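You operate a simulated robot arm through the tools that you are given. There is no shell and no other tool. Be economical: measure what you need, move in short steps, check, and stop when the job is done.

You run a simulated robot arm. Do the job below in one go: nothing can be reset, and whatever is moved stays where it is left.

Task
Put things in order on the long table. At the end: the blue packet (marked "IRIS") stands on top of the cream wrapped box (marked "CEDAR"); the brown tall amber bottle stands where the small yellow cloth stood; the small yellow cloth stands on top of the green sleeve; the short pink bottle is on the white tray; whatever was shut is shut again. Leave all else as you found it, and nothing knocked over.

Only the result counts: the job must be done as asked and must still hold three seconds after the hand-in. Knocking over, shifting, dropping, spilling or breaking anything else fails it. Flat cloth is picked up by pressing the open fingertips on it (5 to 10 N) and closing them slowly along it; thin cloth reads only 2 to 8 mm in the jaws.

Robot
A 6-joint arm with a two-finger parallel gripper, fixed in place. Base frame: the origin is at the foot of the arm, x ahead of it, y to its left, z up; the work surface is at about z = 0.8. Readings come in m, degrees, newtons and seconds.
With the tool pointing down near the work surface it reaches from about 0.24 to 0.64 m from the base axis. Its first joint turns from -66.0 to 66.0 degrees. Payload 2.7 kg.
Tool frame: the origin (TCP) lies between the finger pads and is the grasp point; the fingertips stand 0.023 m ahead of it; z points along the fingers, y is the line along which they close. The gripper opens to 0.094 m. The fingers are 0.038 m wide and 0.01 m thick; the gripper's body (0.054 by 0.096 m) begins 0.039 m behind the TCP.
Orientation is told as [roll, pitch, yaw] about the base's x, y, z axes, in that order, counted from this pose: with the fingers straight down and closing along the base's y, the tool's x points along the base's -x, its y along +y and its z along -z.

Tools
- The arm moves only by the tool apply_moves. Its argument "deltas" is a list of rows, each an object of numbers (a shift or turn left out is 0, a gripper value left out holds the last): "wx", "wy", "wz": the turn, a rotation vector about the tool's x, y, z in degrees; "tx", "ty", "tz": the shift along the tool's x, y, z in m; "grip": the finger opening in m, from 0 to 0.094. In form: [{"wx": .., "wy": .., "wz": .., "tx": .., "ty": .., "tz": .., "grip": ..}, ...]. A call has 1 to 20 rows; each row shifts and turns the commanded pose from where the row before left it, along the tool's axes as they then stand. A row lasts 0.2 s, in which the tool goes at most 0.05 m and 8.6 degrees; a call with a longer step from one row to the next is refused whole, and so is a gripper value outside its range. Where a pose cannot be reached the arm comes as near as it can. A force on the tool above 40 N (or 10 N above the force at the start of the call, whichever is more), or a blocked arm, ends the call early, and 0.2 s more pass. Each finger travels about 0.045 m/s and halts on what it meets, pressing with about 24 N; the grip force reading is that of the motor and also rises with nothing between the fingers. The clock runs only during rows and for 0.2 s after the last one: add rows that do not move to give the fingers time. It gives the time, the measured TCP pose, the force on the tool (base axes), the opening and the grip force at its end, in the units of the frame above (readings bear some noise).
- Cameras (640 x 400 px; columns grow to the right, rows downward): "scene" is fixed at [0.0825, -0.4347, 1.3886]; the picture's right is [0.81, -0.59, 0.00], its down [-0.35, -0.49, -0.80] and it looks along [0.47, 0.65, -0.60] (base axes); focal length 244 px, centre (320, 200). "wrist" rides on the gripper at [0.087, 0.016, -0.074] in the tool frame; the picture's right is [-0.18, 0.98, 0.00], its down [-0.58, -0.11, -0.81] and it looks along [-0.79, -0.15, 0.59] (tool axes); focal length 243 px, centre (320, 200). There is no depth. A picture from a camera that has moved, and an enlarged one, comes with that camera's place and axes in the base frame and with its lens. The place of the scene camera against the robot may be out by one fixed shift of up to 0.018 m in any direction.
- capture(camera): a new picture of that camera. The clock stands still meanwhile.
- enlarge(camera, box): a new picture of the part [left, top, right, bottom] of that camera's present view, enlarged. The clock stands still meanwhile.
- sign_off(): hands the job in; it is judged then, once.

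Go step by step. Nothing tells you positions but the pictures and the camera data: compare them with the known pose of the tool, close in by small moves and look again before you grip or let go. The budget is 120 turns and 68 pictures, counting those below and the enlarged ones. Unless the task says otherwise, let go and move clear before handing in.

The tools are called as name(argument=value, ...) on one line, values as JSON. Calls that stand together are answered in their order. apply_moves: Moves the arm, as the interface text tells. Its arguments: {"type":"object","properties":{"deltas":{"type":"array","items":{"type":"object","properties":{"wx":{"type":"number"},"wy":{"type":"number"},"wz":{"type":"number"},"tx":{"type":"number"},"ty":{"type":"number"},"tz":{"type":"number"},"grip":{"type":"number"}}}}},"required":["deltas"]} The other tools are called the same way: capture (camera) takes a picture; enlarge (camera, box) takes an enlarged picture of a part of a camera's view; sign_off () hands the job in.

At the start:

```text
time_s: 0.0
ee_pos: [0.329, -0.0694, 1.1539]
orientation: [0.0, 0.0, 0.0]
ft_force: [-0.5, 0.5, -0.1]
gripper_width: 0.094
grasp_force: 0.0
```

scene: 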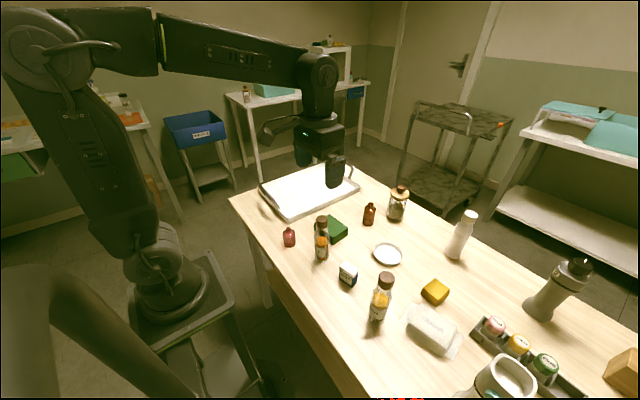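
wrist: 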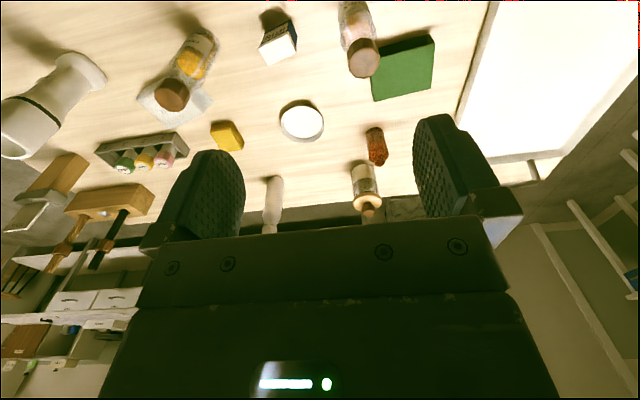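

I see a table with a tray at the far left, several bottles, a green sleeve, a blue packet, a yellow cloth and a cream box. I'll enlarge to identify them.

enlarge(camera="scene", box=[220, 160, 420, 285])

enlarge(camera="scene", box=[330, 250, 570, 400])

enlarge(camera="wrist", box=[80, 0, 480, 250])

```text
3.20 times, centred on (320, 222) of scene
camera zoom: at [0.0825, -0.4347, 1.3886], right [0.81, -0.59, 0.0], down [-0.35, -0.49, -0.8], along [0.47, 0.65, -0.6], focal length 781 px, centre (320, 128)
```

zoom: 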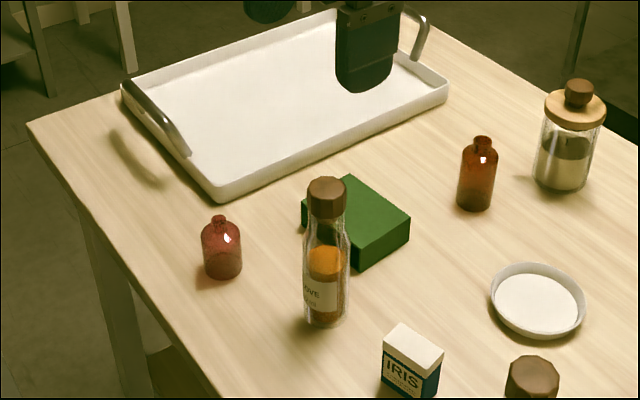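

```text
2.67 times, centred on (450, 325) of scene
camera zoom: at [0.0825, -0.4347, 1.3886], right [0.81, -0.59, 0.0], down [-0.35, -0.49, -0.8], along [0.47, 0.65, -0.6], focal length 651 px, centre (-27, -133)
```

zoom: 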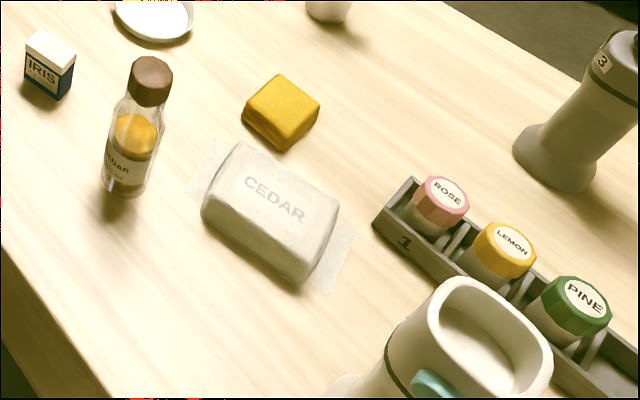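

```text
1.60 times, centred on (280, 125) of wrist
camera zoom: at [0.2424, -0.0539, 1.2288], right [0.18, 0.98, 0.0], down [0.58, -0.11, 0.81], along [0.79, -0.15, -0.59], focal length 388 px, centre (384, 320)
```

zoom: 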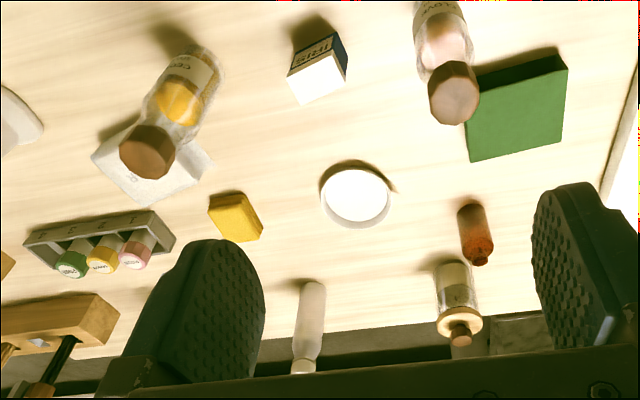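

The amber bottle is at about (0.59, 0.00), the pink bottle at (0.31, 0.07), IRIS at (0.38, -0.135), CEDAR at (0.43, -0.36), the yellow cloth at (0.536, -0.307) and the green sleeve at (0.457, 0.04). I start with the yellow cloth, moving above it and looking again.

apply_moves(deltas=[{"tx": -0.023, "ty": -0.0264, "tz": 0.0167}, {"tx": -0.023, "ty": -0.0264, "tz": 0.0167}, {"tx": -0.023, "ty": -0.0264, "tz": 0.0167}, {"tx": -0.023, "ty": -0.0264, "tz": 0.0167}, {"tx": -0.023, "ty": -0.0264, "tz": 0.0167}, {"tx": -0.023, "ty": -0.0264, "tz": 0.0167}, {"tx": -0.023, "ty": -0.0264, "tz": 0.0167}, {"tx": -0.023, "ty": -0.0264, "tz": 0.0167}, {"tx": -0.023, "ty": -0.0264, "tz": 0.0167}, {}])

capture(camera="wrist")

capture(camera="scene")

```text
time_s: 2.2
ee_pos: [0.5351, -0.3084, 1.0026]
orientation: [0.0, 0.0, 0.0]
ft_force: [-0.5, -1.5, 0.6]
gripper_width: 0.0942
grasp_force: 0.1
```

```text
62 pictures are left
camera wrist: at [0.4485, -0.2922, 1.0776], right [0.18, 0.98, 0.0], down [0.58, -0.11, 0.81], along [0.79, -0.15, -0.59], focal length 243 px, centre (320, 200)
```

wrist: 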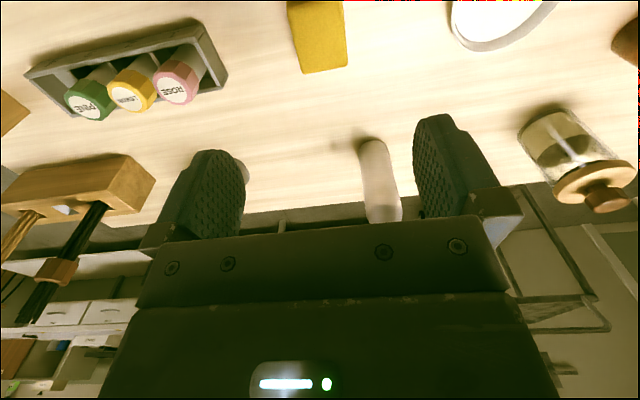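

```text
61 pictures are left
```

scene: 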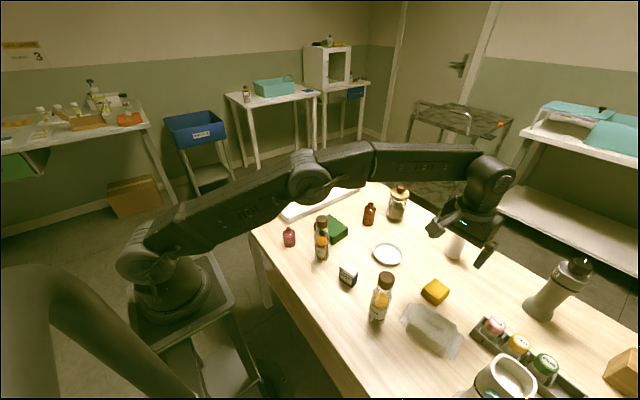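

The cloth is about 0.044 wide along y, centred near (0.535, -0.308), and roughly square to the base. I go down part of the way and check before gripping.

apply_moves(deltas=[{"tz": 0.04}, {"tz": 0.04}, {"tz": 0.035}, {}])

capture(camera="wrist")

enlarge(camera="scene", box=[370, 220, 530, 320])

```text
time_s: 3.2
ee_pos: [0.5367, -0.3065, 0.8884]
orientation: [0.0, 0.0, 0.0]
ft_force: [0.1, -0.5, 0.1]
gripper_width: 0.0941
grasp_force: 0.1
```

```text
60 pictures are left
camera wrist: at [0.449, -0.2914, 0.962], right [0.18, 0.98, 0.0], down [0.58, -0.11, 0.81], along [0.79, -0.15, -0.59], focal length 243 px, centre (320, 200)
```

wrist: 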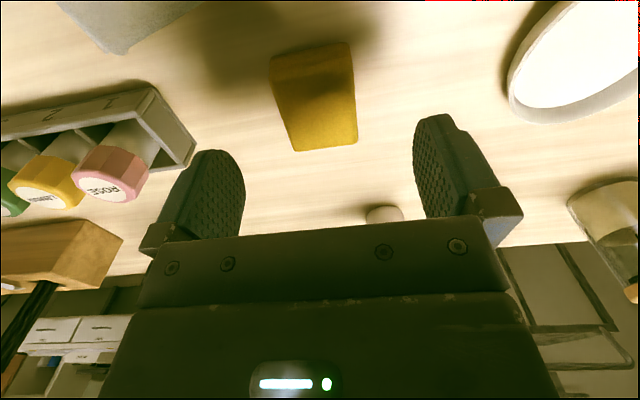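

```text
4.00 times, centred on (450, 270) of scene
camera zoom: at [0.0825, -0.4347, 1.3886], right [0.81, -0.59, 0.0], down [-0.35, -0.49, -0.8], along [0.47, 0.65, -0.6], focal length 976 px, centre (-200, -80)
```

zoom: 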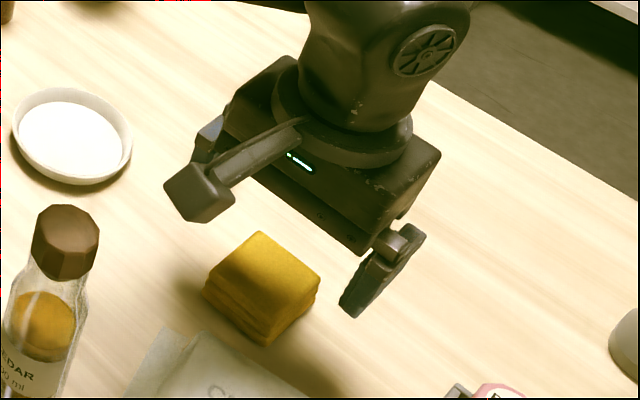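

The cloth is well centred between the open fingers, so I go down and close on it.

apply_moves(deltas=[{"tz": 0.03}, {"tz": 0.02}, {"tz": 0.01}, {}])

apply_moves(deltas=[{"grip": 0.06}, {"grip": 0.045}, {"grip": 0.035}, {"grip": 0.03}, {}, {}, {}])

capture(camera="wrist")

```text
time_s: 4.2
ee_pos: [0.5351, -0.3078, 0.8289]
orientation: [0.0, 0.0, 0.0]
ft_force: [0.4, -0.6, 0.6]
gripper_width: 0.094
grasp_force: 0.1
```

```text
time_s: 5.8
ee_pos: [0.5371, -0.3065, 0.8295]
orientation: [-0.1, 0.0, 0.0]
ft_force: [-0.3, 0.1, 0.0]
gripper_width: 0.0492
grasp_force: 24.0
```

```text
58 pictures are left
camera wrist: at [0.4496, -0.2919, 0.9037], right [0.18, 0.98, 0.0], down [0.58, -0.11, 0.81], along [0.79, -0.15, -0.59], focal length 243 px, centre (320, 200)
```

wrist: 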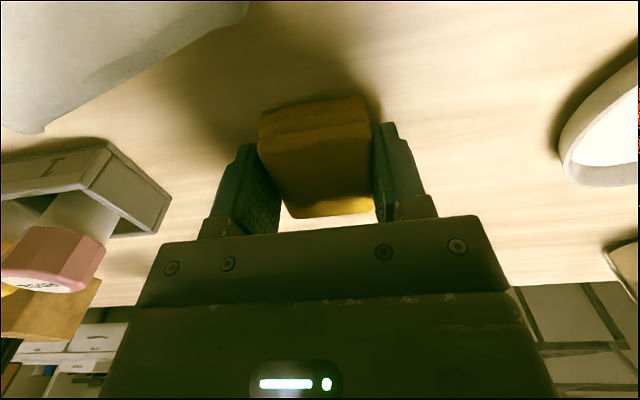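

Gripped: the opening reads 0.049 with 24 N. I lift and carry the cloth to near the green sleeve for a look.

apply_moves(deltas=[{"tz": -0.02}, {"tz": -0.04}, {"tz": -0.04}, {"tz": -0.05}, {"tz": -0.05}, {"tx": 0.0107, "ty": 0.038}, {"tx": 0.0107, "ty": 0.038}, {"tx": 0.0107, "ty": 0.038}, {"tx": 0.0107, "ty": 0.038}, {"tx": 0.0107, "ty": 0.038}, {"tx": 0.0107, "ty": 0.038}, {"tx": 0.0107, "ty": 0.038}, {"tx": 0.0107, "ty": 0.038}, {"tx": 0.0107, "ty": 0.038}, {}])

capture(camera="wrist")

enlarge(camera="scene", box=[270, 160, 430, 260])

```text
time_s: 9.0
ee_pos: [0.4393, 0.033, 1.0265]
orientation: [0.0, -0.1, -0.1]
ft_force: [0.6, 0.4, -0.2]
gripper_width: 0.0493
grasp_force: 23.6
```

```text
57 pictures are left
camera wrist: at [0.3535, 0.0498, 1.1018], right [0.18, 0.98, 0.0], down [0.58, -0.11, 0.81], along [0.79, -0.15, -0.59], focal length 243 px, centre (320, 200)
```

wrist: 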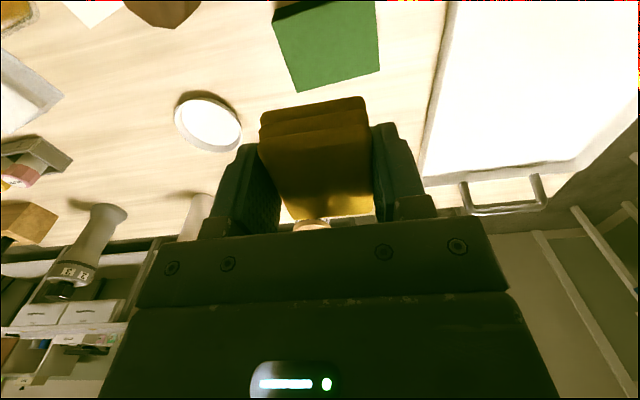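

```text
4.00 times, centred on (350, 210) of scene
camera zoom: at [0.0825, -0.4347, 1.3886], right [0.81, -0.59, 0.0], down [-0.35, -0.49, -0.8], along [0.47, 0.65, -0.6], focal length 976 px, centre (200, 160)
```

zoom: 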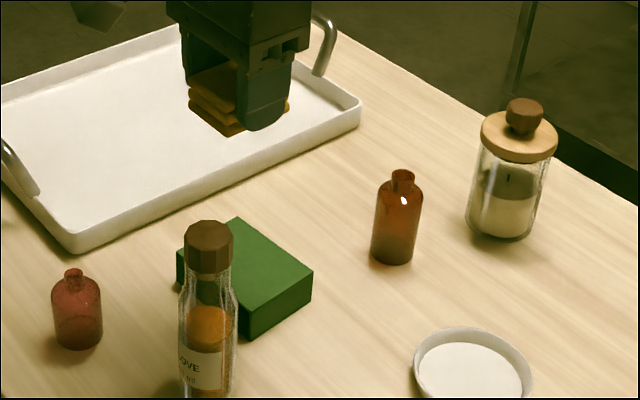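

The green sleeve's top is centred near (0.463, 0.040) and about 0.067 by 0.095. I position above it and go down close.

apply_moves(deltas=[{"tx": -0.026, "ty": 0.007}, {"tz": 0.04}, {"tz": 0.04}, {"tz": 0.04}, {"tz": 0.02}, {}])

capture(camera="wrist")

enlarge(camera="scene", box=[270, 160, 430, 260])

```text
time_s: 10.4
ee_pos: [0.4644, 0.0421, 0.8878]
orientation: [0.0, 0.0, 0.0]
ft_force: [0.2, 0.6, -0.2]
gripper_width: 0.0494
grasp_force: 23.8
```

```text
55 pictures are left
camera wrist: at [0.3783, 0.0573, 0.9626], right [0.18, 0.98, 0.0], down [0.58, -0.11, 0.81], along [0.79, -0.15, -0.59], focal length 243 px, centre (320, 200)
```

wrist: 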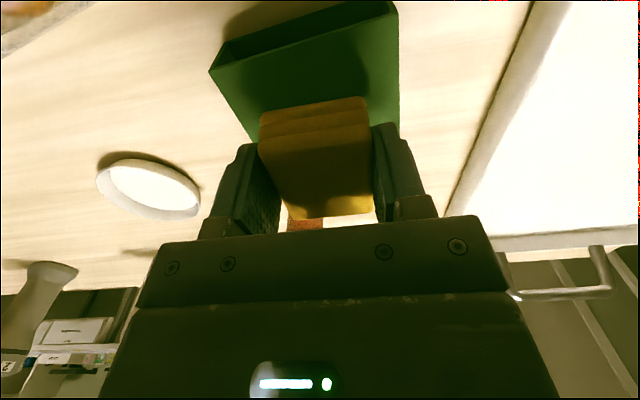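

```text
4.00 times, centred on (350, 210) of scene
camera zoom: at [0.0825, -0.4347, 1.3886], right [0.81, -0.59, 0.0], down [-0.35, -0.49, -0.8], along [0.47, 0.65, -0.6], focal length 976 px, centre (200, 160)
```

zoom: 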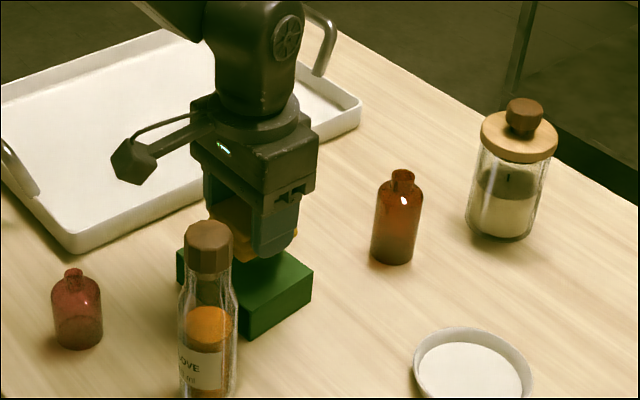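

The cloth is lined up over the sleeve. I lower in small steps, watching the force.

apply_moves(deltas=[{"ty": -0.002, "tz": 0.01}, {"tz": 0.005}, {"tz": 0.003}, {}])

apply_moves(deltas=[{"tz": 0.003}, {"tz": 0.002}, {}])

enlarge(camera="scene", box=[300, 190, 380, 240])

```text
time_s: 11.4
ee_pos: [0.4659, 0.0398, 0.8708]
orientation: [0.0, 0.0, 0.0]
ft_force: [1.2, 0.5, -1.2]
gripper_width: 0.0492
grasp_force: 24.4
```

```text
time_s: 12.2
ee_pos: [0.4666, 0.0401, 0.8654]
orientation: [0.0, 0.0, -0.1]
ft_force: [-0.1, -0.4, -0.8]
gripper_width: 0.0494
grasp_force: 23.8
```

```text
8.00 times, centred on (340, 215) of scene
camera zoom: at [0.0825, -0.4347, 1.3886], right [0.81, -0.59, 0.0], down [-0.35, -0.49, -0.8], along [0.47, 0.65, -0.6], focal length 1952 px, centre (160, 80)
```

zoom: 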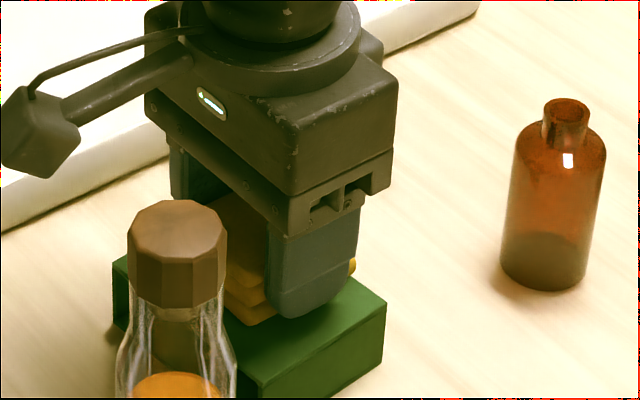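

Still a few millimetres above the top, so I continue by 2 mm steps.

apply_moves(deltas=[{"tz": 0.002}, {"tz": 0.001}, {}])

apply_moves(deltas=[{"tz": 0.002}, {"tz": 0.001}, {}])

apply_moves(deltas=[{"tz": 0.001}, {"tz": 0.001}, {}])

```text
time_s: 13.0
ee_pos: [0.4661, 0.0404, 0.8647]
orientation: [0.0, -0.3, 0.1]
ft_force: [-4.7, -0.6, 16.5]
gripper_width: 0.0492
grasp_force: 24.4
```

```text
time_s: 13.8
ee_pos: [0.468, 0.0396, 0.8621]
orientation: [0.1, -0.6, 0.1]
ft_force: [1.8, -1.1, 31.0]
gripper_width: 0.0494
grasp_force: 24.1
```

```text
time_s: 14.6
ee_pos: [0.4667, 0.0402, 0.8597]
orientation: [0.1, -0.3, -0.1]
ft_force: [0.5, -3.0, 30.4]
gripper_width: 0.0495
grasp_force: 24.5
```

Contact came at z about 0.864, and I pressed a bit more than needed. I ease back up about 4 mm, then open.

apply_moves(deltas=[{"tz": -0.002}, {"tz": -0.002}, {}])

enlarge(camera="scene", box=[300, 190, 380, 240])

```text
time_s: 15.4
ee_pos: [0.4658, 0.0398, 0.8598]
orientation: [0.0, 0.2, -0.1]
ft_force: [2.0, 0.9, 5.7]
gripper_width: 0.0495
grasp_force: 23.5
```

```text
8.00 times, centred on (340, 215) of scene
camera zoom: at [0.0825, -0.4347, 1.3886], right [0.81, -0.59, 0.0], down [-0.35, -0.49, -0.8], along [0.47, 0.65, -0.6], focal length 1952 px, centre (160, 80)
```

zoom: 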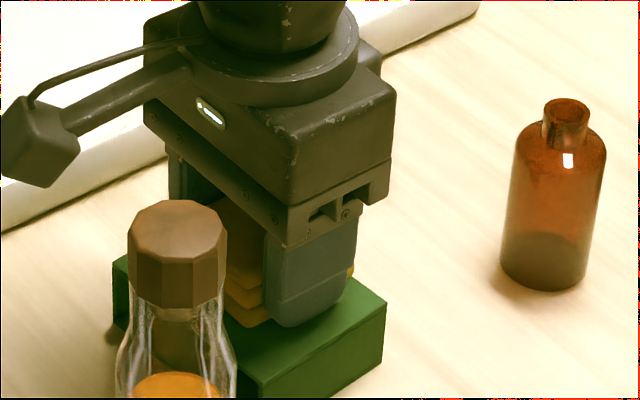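

It rests with light contact (6 N). I open and rise.

apply_moves(deltas=[{"grip": 0.053}, {"grip": 0.058}, {"grip": 0.07}, {"grip": 0.08}, {}, {"tz": -0.01}, {"tz": -0.03}, {"tz": -0.04}, {"tz": -0.04}, {"tz": -0.04}, {}])

enlarge(camera="scene", box=[270, 160, 430, 260])

capture(camera="wrist")

```text
time_s: 17.8
ee_pos: [0.4668, 0.039, 1.0217]
orientation: [0.0, -0.1, 0.0]
ft_force: [0.1, -0.8, 0.6]
gripper_width: 0.0802
grasp_force: 0.0
```

```text
4.00 times, centred on (350, 210) of scene
camera zoom: at [0.0825, -0.4347, 1.3886], right [0.81, -0.59, 0.0], down [-0.35, -0.49, -0.8], along [0.47, 0.65, -0.6], focal length 976 px, centre (200, 160)
```

zoom: 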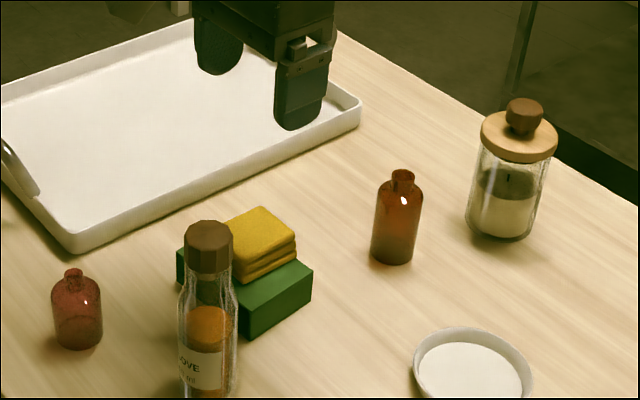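

```text
50 pictures are left
camera wrist: at [0.3796, 0.0554, 1.0969], right [0.18, 0.98, 0.0], down [0.58, -0.11, 0.81], along [0.79, -0.15, -0.59], focal length 243 px, centre (320, 200)
```

wrist: 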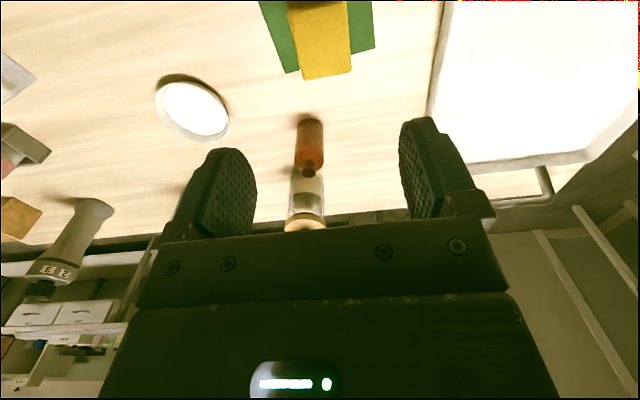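

The cloth sits well on the sleeve. Now the amber bottle at about (0.593, -0.002), roughly 0.09 tall: I grip it at TCP z about 0.862 so the palm clears the neck.

apply_moves(deltas=[{"tx": -0.042, "ty": -0.0137, "grip": 0.094}, {"tx": -0.042, "ty": -0.0137}, {"tx": -0.042, "ty": -0.0137}, {"tz": 0.04}, {"tz": 0.02}, {}])

capture(camera="wrist")

enlarge(camera="scene", box=[310, 140, 470, 240])

```text
time_s: 19.2
ee_pos: [0.5924, -0.0008, 0.9609]
orientation: [0.1, 0.0, 0.0]
ft_force: [0.1, -0.3, 0.3]
gripper_width: 0.094
grasp_force: 0.0
```

```text
49 pictures are left
camera wrist: at [0.5055, 0.0152, 1.0366], right [0.18, 0.98, 0.0], down [0.58, -0.11, 0.81], along [0.79, -0.15, -0.59], focal length 243 px, centre (320, 200)
```

wrist: 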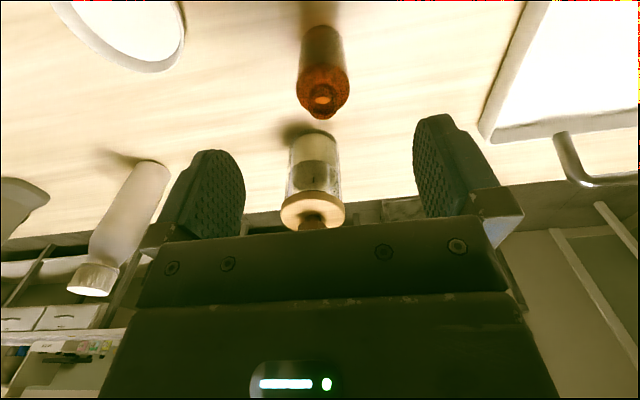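

```text
4.00 times, centred on (390, 190) of scene
camera zoom: at [0.0825, -0.4347, 1.3886], right [0.81, -0.59, 0.0], down [-0.35, -0.49, -0.8], along [0.47, 0.65, -0.6], focal length 976 px, centre (40, 240)
```

zoom: 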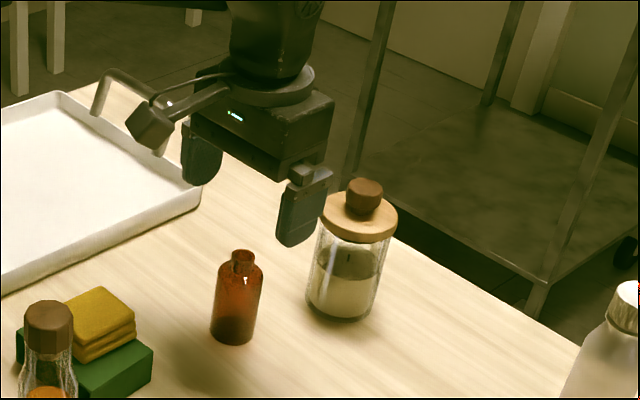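

The bottle neck computes to (0.592, -0.001), directly under the TCP. I go down to z 0.862 and close.

apply_moves(deltas=[{"tz": 0.03}, {"tz": 0.03}, {"tz": 0.02}, {"tz": 0.01}, {"tz": 0.008}, {}])

apply_moves(deltas=[{"grip": 0.08}, {"grip": 0.065}, {"grip": 0.055}, {"grip": 0.045}, {"grip": 0.035}, {}, {}, {}])

enlarge(camera="scene", box=[310, 140, 470, 240])

```text
time_s: 20.6
ee_pos: [0.5906, 0.0009, 0.8643]
orientation: [0.1, 0.0, 0.0]
ft_force: [0.3, 0.0, 0.2]
gripper_width: 0.0939
grasp_force: 0.0
```

```text
time_s: 22.4
ee_pos: [0.5912, -0.0, 0.8644]
orientation: [0.0, 0.0, 0.0]
ft_force: [-0.2, -0.7, -0.2]
gripper_width: 0.0394
grasp_force: 23.7
```

```text
4.00 times, centred on (390, 190) of scene
camera zoom: at [0.0825, -0.4347, 1.3886], right [0.81, -0.59, 0.0], down [-0.35, -0.49, -0.8], along [0.47, 0.65, -0.6], focal length 976 px, centre (40, 240)
```

zoom: 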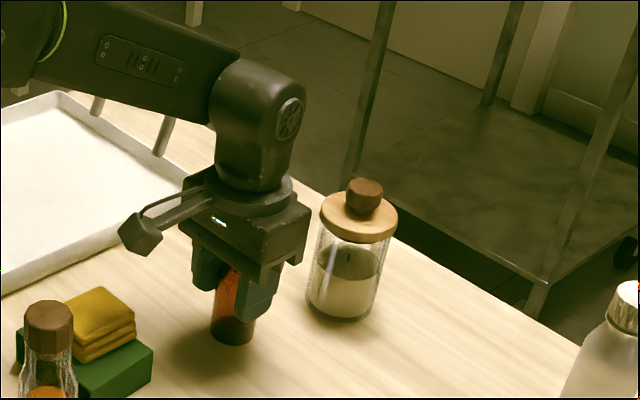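

Gripped at 0.039. I lift it upright and carry it above the cloth's old place.

apply_moves(deltas=[{"tz": -0.02}, {"tz": -0.03}, {"tz": -0.04}, {"tz": -0.03}, {"tx": 0.003, "ty": -0.0125}, {"tx": 0.006, "ty": -0.033}, {"tx": 0.007, "ty": -0.0375}, {"tx": 0.007, "ty": -0.0375}, {"tx": 0.007, "ty": -0.0375}, {"tx": 0.007, "ty": -0.0375}, {"tx": 0.007, "ty": -0.0375}, {"tx": 0.006, "ty": -0.0375}, {"tx": 0.004, "ty": -0.025}, {"tx": 0.003, "ty": -0.0125}, {}])

enlarge(camera="scene", box=[340, 200, 500, 300])

capture(camera="wrist")

```text
time_s: 25.6
ee_pos: [0.5352, -0.3091, 0.9853]
orientation: [0.0, 0.1, 0.0]
ft_force: [0.3, -0.3, -0.5]
gripper_width: 0.0377
grasp_force: 23.7
```

```text
4.00 times, centred on (420, 250) of scene
camera zoom: at [0.0825, -0.4348, 1.3886], right [0.81, -0.59, 0.0], down [-0.35, -0.49, -0.8], along [0.47, 0.65, -0.6], focal length 976 px, centre (-80, 0)
```

zoom: 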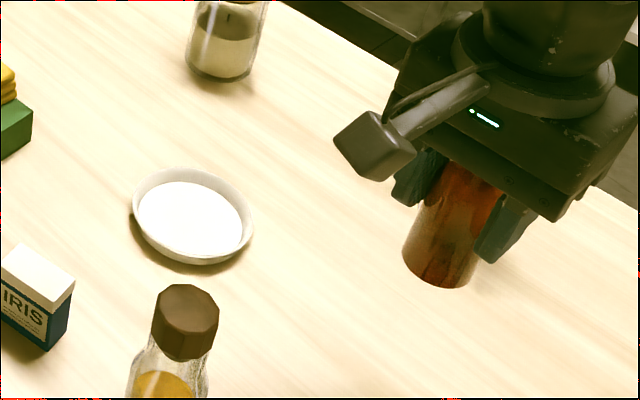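

```text
45 pictures are left
camera wrist: at [0.4484, -0.2943, 1.0603], right [0.18, 0.98, 0.0], down [0.58, -0.11, 0.81], along [0.79, -0.15, -0.59], focal length 243 px, centre (320, 200)
```

wrist: 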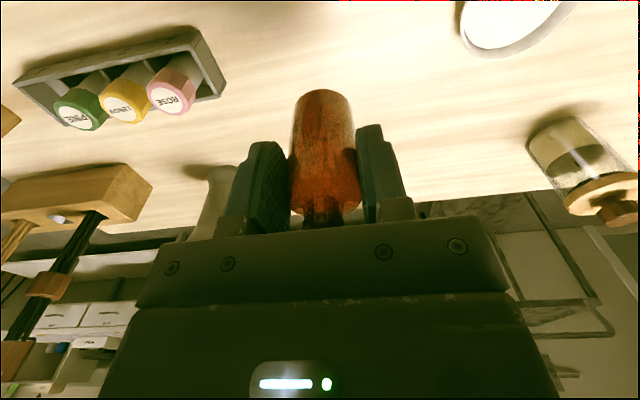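

The bottle hangs upright over the spot. I lower it gently to just above the table.

apply_moves(deltas=[{"tz": 0.04}, {"tz": 0.04}, {"tz": 0.02}, {"tz": 0.01}, {"tz": 0.006}, {}])

apply_moves(deltas=[{"tz": 0.0015}, {"tz": 0.001}, {}])

```text
time_s: 27.0
ee_pos: [0.5343, -0.3086, 0.8688]
orientation: [0.0, 0.0, -0.1]
ft_force: [0.1, 0.2, -1.0]
gripper_width: 0.0375
grasp_force: 23.8
```

```text
time_s: 27.8
ee_pos: [0.5344, -0.3097, 0.8668]
orientation: [0.0, -0.1, 0.0]
ft_force: [-1.7, 0.4, 3.9]
gripper_width: 0.0375
grasp_force: 24.0
```

Light contact (4 N). I look once, then open slowly and rise.

apply_moves(deltas=[{"tz": 0.0005, "grip": 0.038}, {"grip": 0.041}, {"grip": 0.045}, {"grip": 0.055}, {"grip": 0.07}, {"grip": 0.085}, {"grip": 0.094}, {}, {}])

capture(camera="wrist")

```text
time_s: 29.8
ee_pos: [0.5347, -0.3087, 0.8655]
orientation: [0.0, 0.0, 0.0]
ft_force: [0.0, 0.2, -0.3]
gripper_width: 0.0939
grasp_force: 0.0
```

```text
44 pictures are left
camera wrist: at [0.4476, -0.2937, 0.94], right [0.18, 0.98, 0.0], down [0.58, -0.11, 0.81], along [0.79, -0.15, -0.59], focal length 243 px, centre (320, 200)
```

wrist: 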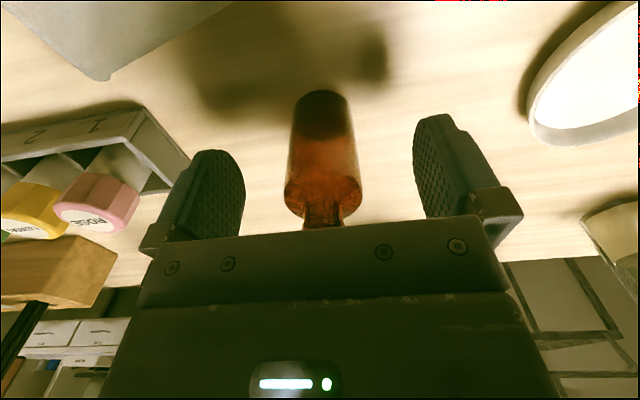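

The bottle stands upright on the spot. I rise and move to the IRIS packet for a look.

apply_moves(deltas=[{"tz": -0.03}, {"tz": -0.045}, {"tz": -0.045}, {"tz": -0.04}, {"tx": 0.0275, "ty": 0.029}, {"tx": 0.0275, "ty": 0.029}, {"tx": 0.0275, "ty": 0.029}, {"tx": 0.0275, "ty": 0.029}, {"tx": 0.0275, "ty": 0.029}, {"tx": 0.0275, "ty": 0.029}, {}])

capture(camera="wrist")

enlarge(camera="scene", box=[320, 250, 480, 350])

```text
time_s: 32.2
ee_pos: [0.3681, -0.134, 1.0241]
orientation: [0.0, -0.1, 0.0]
ft_force: [-0.5, 0.0, 0.0]
gripper_width: 0.0939
grasp_force: 0.0
```

```text
43 pictures are left
camera wrist: at [0.2819, -0.1179, 1.0996], right [0.18, 0.98, 0.0], down [0.58, -0.11, 0.81], along [0.79, -0.15, -0.59], focal length 243 px, centre (320, 200)
```

wrist: 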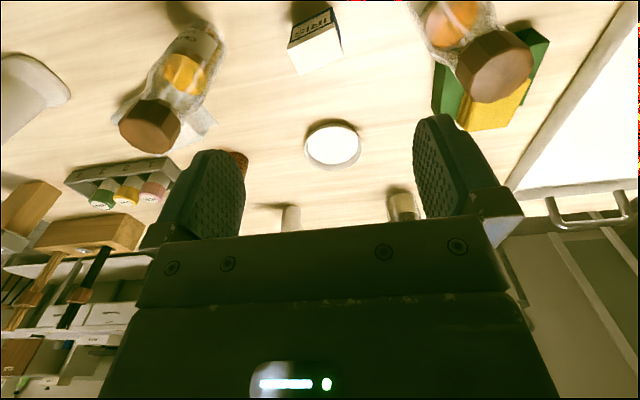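

```text
4.00 times, centred on (400, 300) of scene
camera zoom: at [0.0825, -0.4347, 1.3886], right [0.81, -0.59, 0.0], down [-0.35, -0.49, -0.8], along [0.47, 0.65, -0.6], focal length 976 px, centre (0, -200)
```

zoom: 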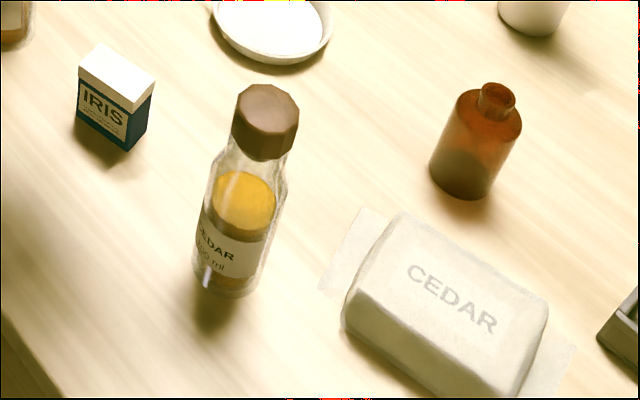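

IRIS's top is centred near (0.378, -0.139) at z about 0.86, and the packet is turned by about +12°. I align and go down partway.

apply_moves(deltas=[{"tx": -0.01, "ty": -0.005}, {"wz": -6}, {"wz": -6}, {"tz": 0.04}, {"tz": 0.04}, {}])

capture(camera="wrist")

enlarge(camera="scene", box=[300, 230, 400, 292])

```text
time_s: 33.6
ee_pos: [0.3776, -0.1387, 0.9449]
orientation: [0.0, -0.1, 12.0]
ft_force: [0.5, 0.4, 0.3]
gripper_width: 0.0941
grasp_force: 0.1
```

```text
41 pictures are left
camera wrist: at [0.2892, -0.141, 1.0196], right [-0.03, 1.0, 0.0], down [0.59, 0.01, 0.81], along [0.81, 0.02, -0.59], focal length 243 px, centre (320, 200)
```

wrist: 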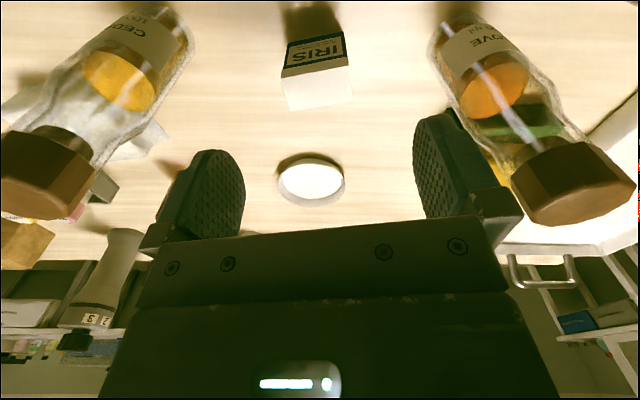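

```text
6.40 times, centred on (350, 261) of scene
camera zoom: at [0.0825, -0.4347, 1.3886], right [0.81, -0.59, 0.0], down [-0.35, -0.49, -0.8], along [0.47, 0.65, -0.6], focal length 1562 px, centre (128, -190)
```

zoom: 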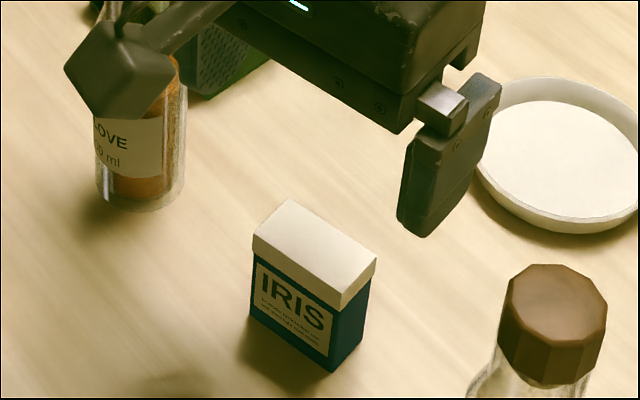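

Aligned within a millimetre or two. I go down to TCP z 0.838 and close.

apply_moves(deltas=[{"tz": 0.04}, {"tz": 0.035}, {"tz": 0.022}, {"tz": 0.01}, {}])

apply_moves(deltas=[{"grip": 0.08}, {"grip": 0.065}, {"grip": 0.055}, {"grip": 0.045}, {"grip": 0.035}, {}, {}])

enlarge(camera="scene", box=[300, 230, 400, 292])

```text
time_s: 34.8
ee_pos: [0.3785, -0.1398, 0.8365]
orientation: [0.0, 0.0, 12.0]
ft_force: [0.2, 0.2, -0.3]
gripper_width: 0.0942
grasp_force: 0.0
```

```text
time_s: 36.4
ee_pos: [0.3786, -0.14, 0.8378]
orientation: [-0.1, 0.0, 12.0]
ft_force: [-1.0, 0.4, 0.3]
gripper_width: 0.0447
grasp_force: 23.6
```

```text
6.40 times, centred on (350, 261) of scene
camera zoom: at [0.0825, -0.4347, 1.3886], right [0.81, -0.59, 0.0], down [-0.35, -0.49, -0.8], along [0.47, 0.65, -0.6], focal length 1562 px, centre (128, -190)
```

zoom: 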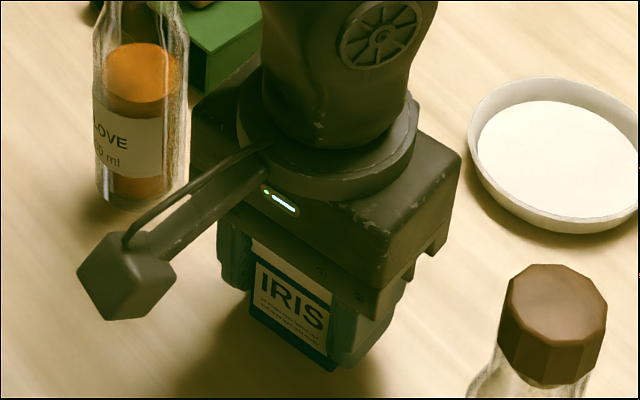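

Gripped at 0.045. I lift high to clear the spice bottle and carry it towards the CEDAR box.

apply_moves(deltas=[{"tz": -0.02}, {"tz": -0.045}, {"tz": -0.045}, {"tz": -0.045}, {"tz": -0.045}, {"tz": -0.045}, {"tx": 0.0057, "ty": -0.03575}, {"tx": 0.0057, "ty": -0.03575}, {"tx": 0.0057, "ty": -0.03575}, {"tx": 0.0057, "ty": -0.03575}, {"tx": 0.0057, "ty": -0.03575}, {"tx": 0.0057, "ty": -0.03575}, {}])

capture(camera="wrist")

enlarge(camera="scene", box=[380, 280, 500, 355])

```text
time_s: 39.2
ee_pos: [0.3911, -0.3573, 1.0839]
orientation: [0.0, 0.1, 12.1]
ft_force: [0.1, -0.3, -0.7]
gripper_width: 0.0447
grasp_force: 23.6
```

```text
38 pictures are left
camera wrist: at [0.3029, -0.361, 1.1581], right [-0.03, 1.0, 0.0], down [0.59, 0.01, 0.81], along [0.81, 0.02, -0.59], focal length 243 px, centre (320, 200)
```

wrist: 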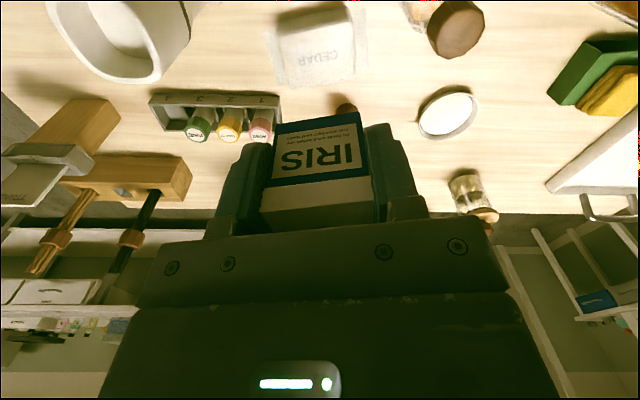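

```text
5.33 times, centred on (440, 318) of scene
camera zoom: at [0.0825, -0.4348, 1.3886], right [0.81, -0.59, 0.0], down [-0.35, -0.49, -0.8], along [0.47, 0.65, -0.6], focal length 1302 px, centre (-320, -427)
```

zoom: 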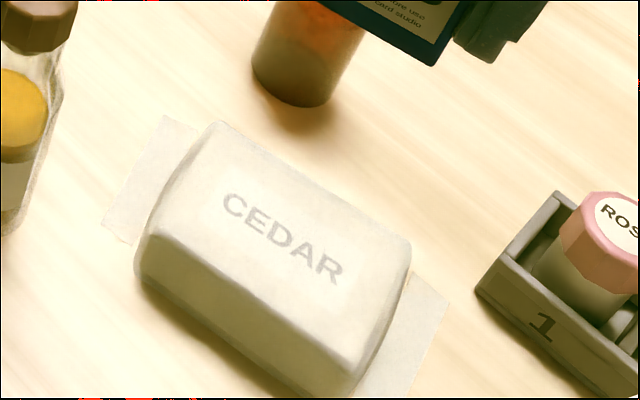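

The CEDAR top centre is at about (0.437, -0.357). I move over it, lower partway and check.

apply_moves(deltas=[{"tx": -0.045, "ty": -0.0096}, {"tz": 0.045}, {"tz": 0.045}, {"tz": 0.045}, {"tz": 0.04}, {}])

capture(camera="wrist")

enlarge(camera="scene", box=[380, 280, 500, 355])

```text
time_s: 40.6
ee_pos: [0.4361, -0.357, 0.9099]
orientation: [-0.1, 0.0, 12.0]
ft_force: [0.5, 1.1, -0.2]
gripper_width: 0.0449
grasp_force: 24.3
```

```text
36 pictures are left
camera wrist: at [0.3471, -0.3604, 0.9839], right [-0.02, 1.0, 0.0], down [0.59, 0.01, 0.81], along [0.81, 0.02, -0.59], focal length 243 px, centre (320, 200)
```

wrist: 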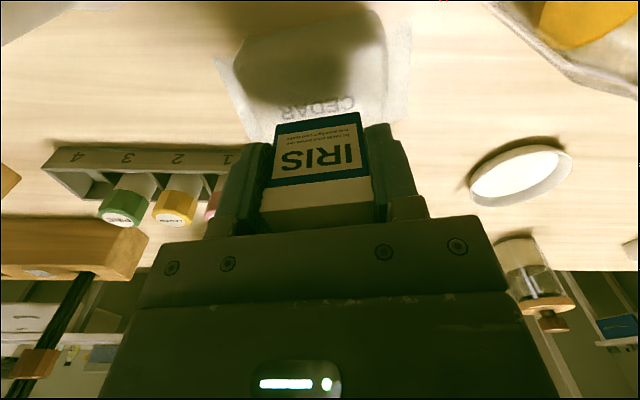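

```text
5.33 times, centred on (440, 318) of scene
camera zoom: at [0.0825, -0.4347, 1.3886], right [0.81, -0.59, 0.0], down [-0.35, -0.49, -0.8], along [0.47, 0.65, -0.6], focal length 1302 px, centre (-320, -427)
```

zoom: 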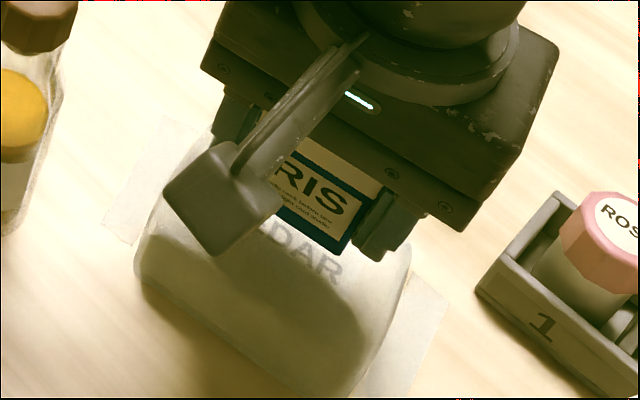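

Aligned; I shift 4 mm outward and lower in small steps.

apply_moves(deltas=[{"tx": -0.004, "tz": 0.01}, {"tz": 0.008}, {"tz": 0.004}, {}])

enlarge(camera="scene", box=[380, 280, 500, 355])

```text
time_s: 41.6
ee_pos: [0.4398, -0.3567, 0.8855]
orientation: [-0.1, 0.0, 12.0]
ft_force: [-0.1, -0.1, 0.5]
gripper_width: 0.0452
grasp_force: 24.2
```

```text
5.33 times, centred on (440, 318) of scene
camera zoom: at [0.0825, -0.4347, 1.3886], right [0.81, -0.59, 0.0], down [-0.35, -0.49, -0.8], along [0.47, 0.65, -0.6], focal length 1302 px, centre (-320, -427)
```

zoom: 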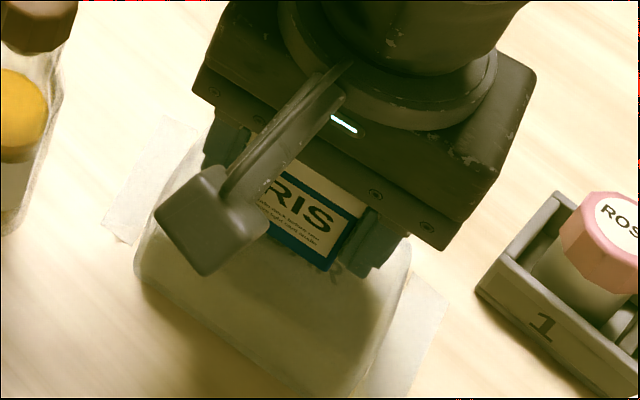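

Nearly down and centred on the box. I lower by millimetre steps until there is contact.

apply_moves(deltas=[{"tz": 0.003}, {"tz": 0.002}, {}])

```text
time_s: 42.4
ee_pos: [0.4406, -0.3566, 0.8818]
orientation: [0.1, -0.1, 12.0]
ft_force: [-0.2, 0.1, -1.0]
gripper_width: 0.0447
grasp_force: 24.0
```

No contact yet; I continue.

apply_moves(deltas=[{"tz": 0.002}, {"tz": 0.001}, {}])

```text
time_s: 43.2
ee_pos: [0.4407, -0.357, 0.8785]
orientation: [0.0, 0.0, 12.1]
ft_force: [1.2, -0.6, -0.3]
gripper_width: 0.0449
grasp_force: 23.8
```

Still free; down a little more.

apply_moves(deltas=[{"tz": 0.002}, {"tz": 0.001}, {}])

```text
time_s: 44.0
ee_pos: [0.4412, -0.3571, 0.8776]
orientation: [-0.2, -0.2, 12.0]
ft_force: [-2.9, 1.8, 20.6]
gripper_width: 0.0449
grasp_force: 23.9
```

Contact (about 20 N) at z about 0.877. I ease back 1.5 mm before opening.

apply_moves(deltas=[{"tz": -0.0015}, {}])

enlarge(camera="scene", box=[380, 280, 500, 355])

```text
time_s: 44.6
ee_pos: [0.4413, -0.3579, 0.8771]
orientation: [-0.2, -0.2, 12.0]
ft_force: [4.4, -5.3, 15.7]
gripper_width: 0.0447
grasp_force: 24.4
```

```text
5.33 times, centred on (440, 318) of scene
camera zoom: at [0.0824, -0.4347, 1.3886], right [0.81, -0.59, 0.0], down [-0.35, -0.49, -0.8], along [0.47, 0.65, -0.6], focal length 1302 px, centre (-320, -427)
```

zoom: 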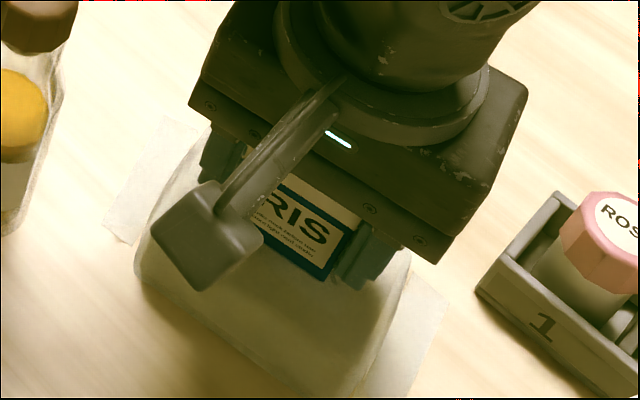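

I ease up another millimetre and open slowly.

apply_moves(deltas=[{"tz": -0.001}, {}, {"grip": 0.046}, {"grip": 0.049}, {"grip": 0.055}, {"grip": 0.07}, {"grip": 0.085}, {"grip": 0.094}, {}, {}])

capture(camera="wrist")

```text
time_s: 46.8
ee_pos: [0.4411, -0.3568, 0.8777]
orientation: [-0.1, 0.1, 12.0]
ft_force: [-0.2, -0.7, 0.0]
gripper_width: 0.0939
grasp_force: 0.0
```

```text
32 pictures are left
camera wrist: at [0.353, -0.3594, 0.9522], right [-0.02, 1.0, 0.0], down [0.59, 0.01, 0.81], along [0.81, 0.02, -0.59], focal length 243 px, centre (320, 200)
```

wrist: 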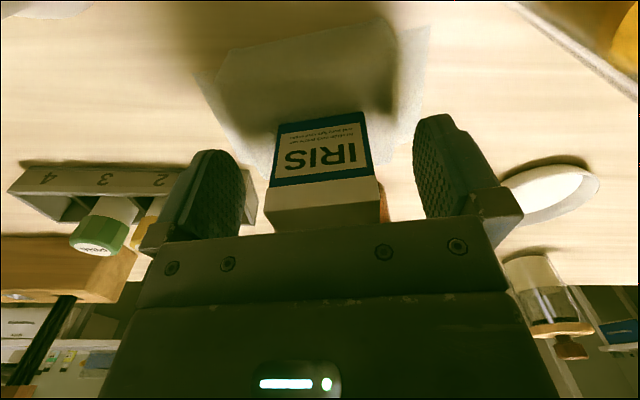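

IRIS stands on the box. I rise, square up and go to the pink bottle.

apply_moves(deltas=[{"tz": -0.03}, {"tz": -0.045}, {"tz": -0.045}, {"tz": -0.045}, {"tz": -0.037}, {"wz": 6}, {"wz": 6}, {"tx": 0.0131, "ty": 0.043}, {"tx": 0.0131, "ty": 0.043}, {"tx": 0.0131, "ty": 0.043}, {"tx": 0.0131, "ty": 0.043}, {"tx": 0.0131, "ty": 0.043}, {"tx": 0.0131, "ty": 0.043}, {"tx": 0.0131, "ty": 0.043}, {"tx": 0.0131, "ty": 0.043}, {"tx": 0.0131, "ty": 0.043}, {"tx": 0.0131, "ty": 0.043}, {}])

capture(camera="wrist")

capture(camera="scene")

enlarge(camera="scene", box=[240, 180, 400, 280])

```text
time_s: 50.6
ee_pos: [0.3104, 0.0749, 1.0797]
orientation: [0.0, 0.0, 0.0]
ft_force: [-0.2, 0.3, -0.6]
gripper_width: 0.0941
grasp_force: 0.1
```

```text
31 pictures are left
camera wrist: at [0.2233, 0.0901, 1.1539], right [0.18, 0.98, 0.0], down [0.58, -0.11, 0.81], along [0.79, -0.15, -0.59], focal length 243 px, centre (320, 200)
```

wrist: 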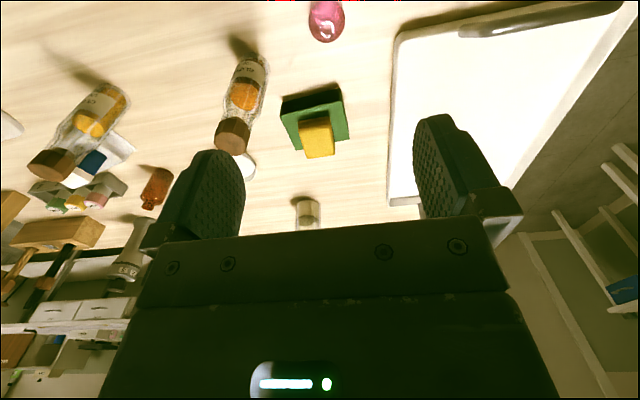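

```text
30 pictures are left
```

scene: 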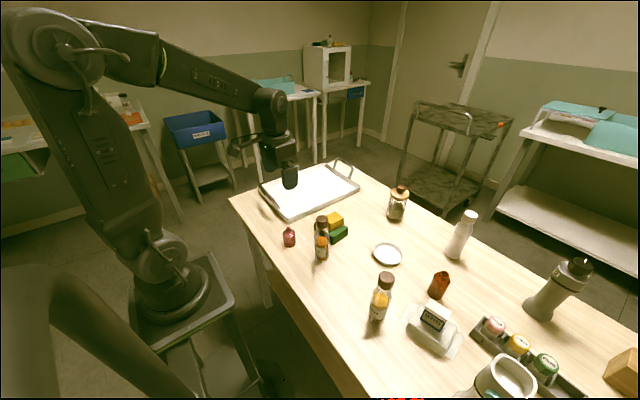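

```text
4.00 times, centred on (320, 230) of scene
camera zoom: at [0.0825, -0.4347, 1.3886], right [0.81, -0.59, 0.0], down [-0.35, -0.49, -0.8], along [0.47, 0.65, -0.6], focal length 976 px, centre (320, 80)
```

zoom: 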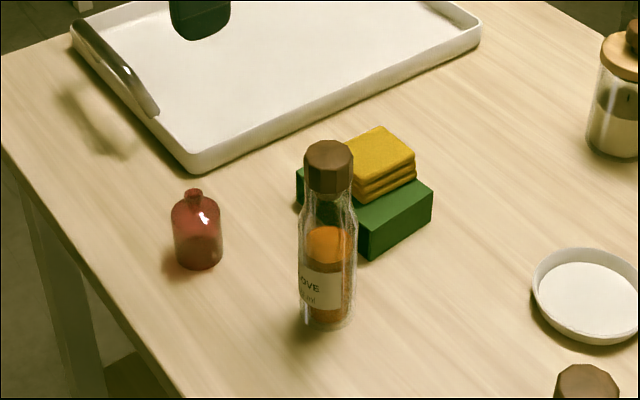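

The pink bottle is at about (0.316, 0.077) and about 0.07 tall. I go down partway and check.

apply_moves(deltas=[{"tx": -0.005, "ty": 0.002, "tz": 0.03}, {"tz": 0.045}, {"tz": 0.045}, {"tz": 0.03}, {}])

capture(camera="wrist")

```text
time_s: 51.8
ee_pos: [0.318, 0.0769, 0.9273]
orientation: [0.0, 0.0, 0.0]
ft_force: [-0.7, 0.0, -0.2]
gripper_width: 0.0939
grasp_force: 0.1
```

```text
28 pictures are left
camera wrist: at [0.2302, 0.0919, 1.0034], right [0.18, 0.98, 0.0], down [0.58, -0.11, 0.81], along [0.79, -0.15, -0.59], focal length 243 px, centre (320, 200)
```

wrist: 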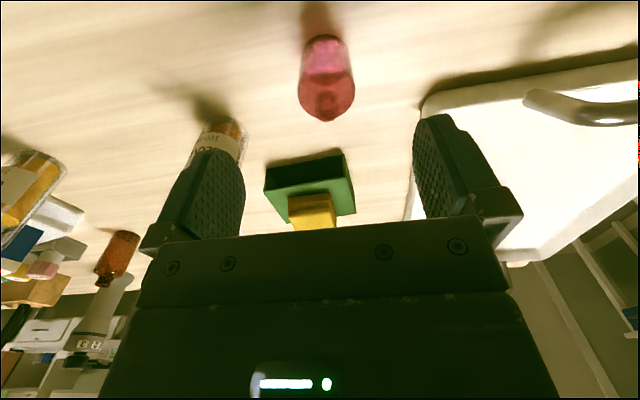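

Aligned. I go down and close.

apply_moves(deltas=[{"ty": 0.001, "tz": 0.04}, {"tz": 0.025}, {"tz": 0.012}, {"tz": 0.006}, {}])

apply_moves(deltas=[{"grip": 0.08}, {"grip": 0.065}, {"grip": 0.055}, {"grip": 0.045}, {"grip": 0.035}, {}, {}, {}])

capture(camera="wrist")

```text
time_s: 53.0
ee_pos: [0.3148, 0.0779, 0.8462]
orientation: [0.1, 0.0, 0.0]
ft_force: [0.3, 0.0, 0.5]
gripper_width: 0.0936
grasp_force: 0.0
```

```text
time_s: 54.8
ee_pos: [0.3162, 0.077, 0.8459]
orientation: [0.0, 0.0, 0.1]
ft_force: [-0.2, 0.5, -0.2]
gripper_width: 0.0399
grasp_force: 24.4
```

```text
27 pictures are left
camera wrist: at [0.2292, 0.0929, 0.9213], right [0.18, 0.98, 0.0], down [0.58, -0.11, 0.81], along [0.79, -0.15, -0.59], focal length 243 px, centre (320, 200)
```

wrist: 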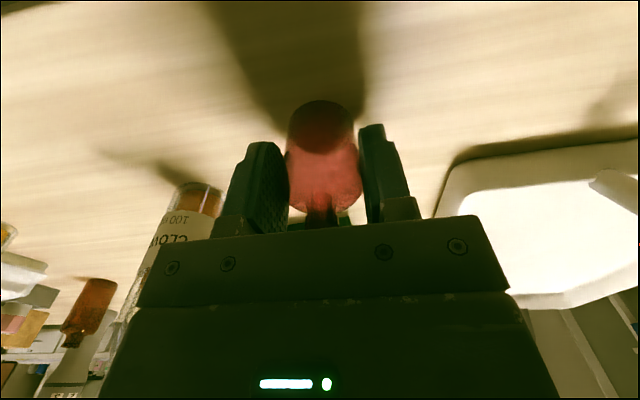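

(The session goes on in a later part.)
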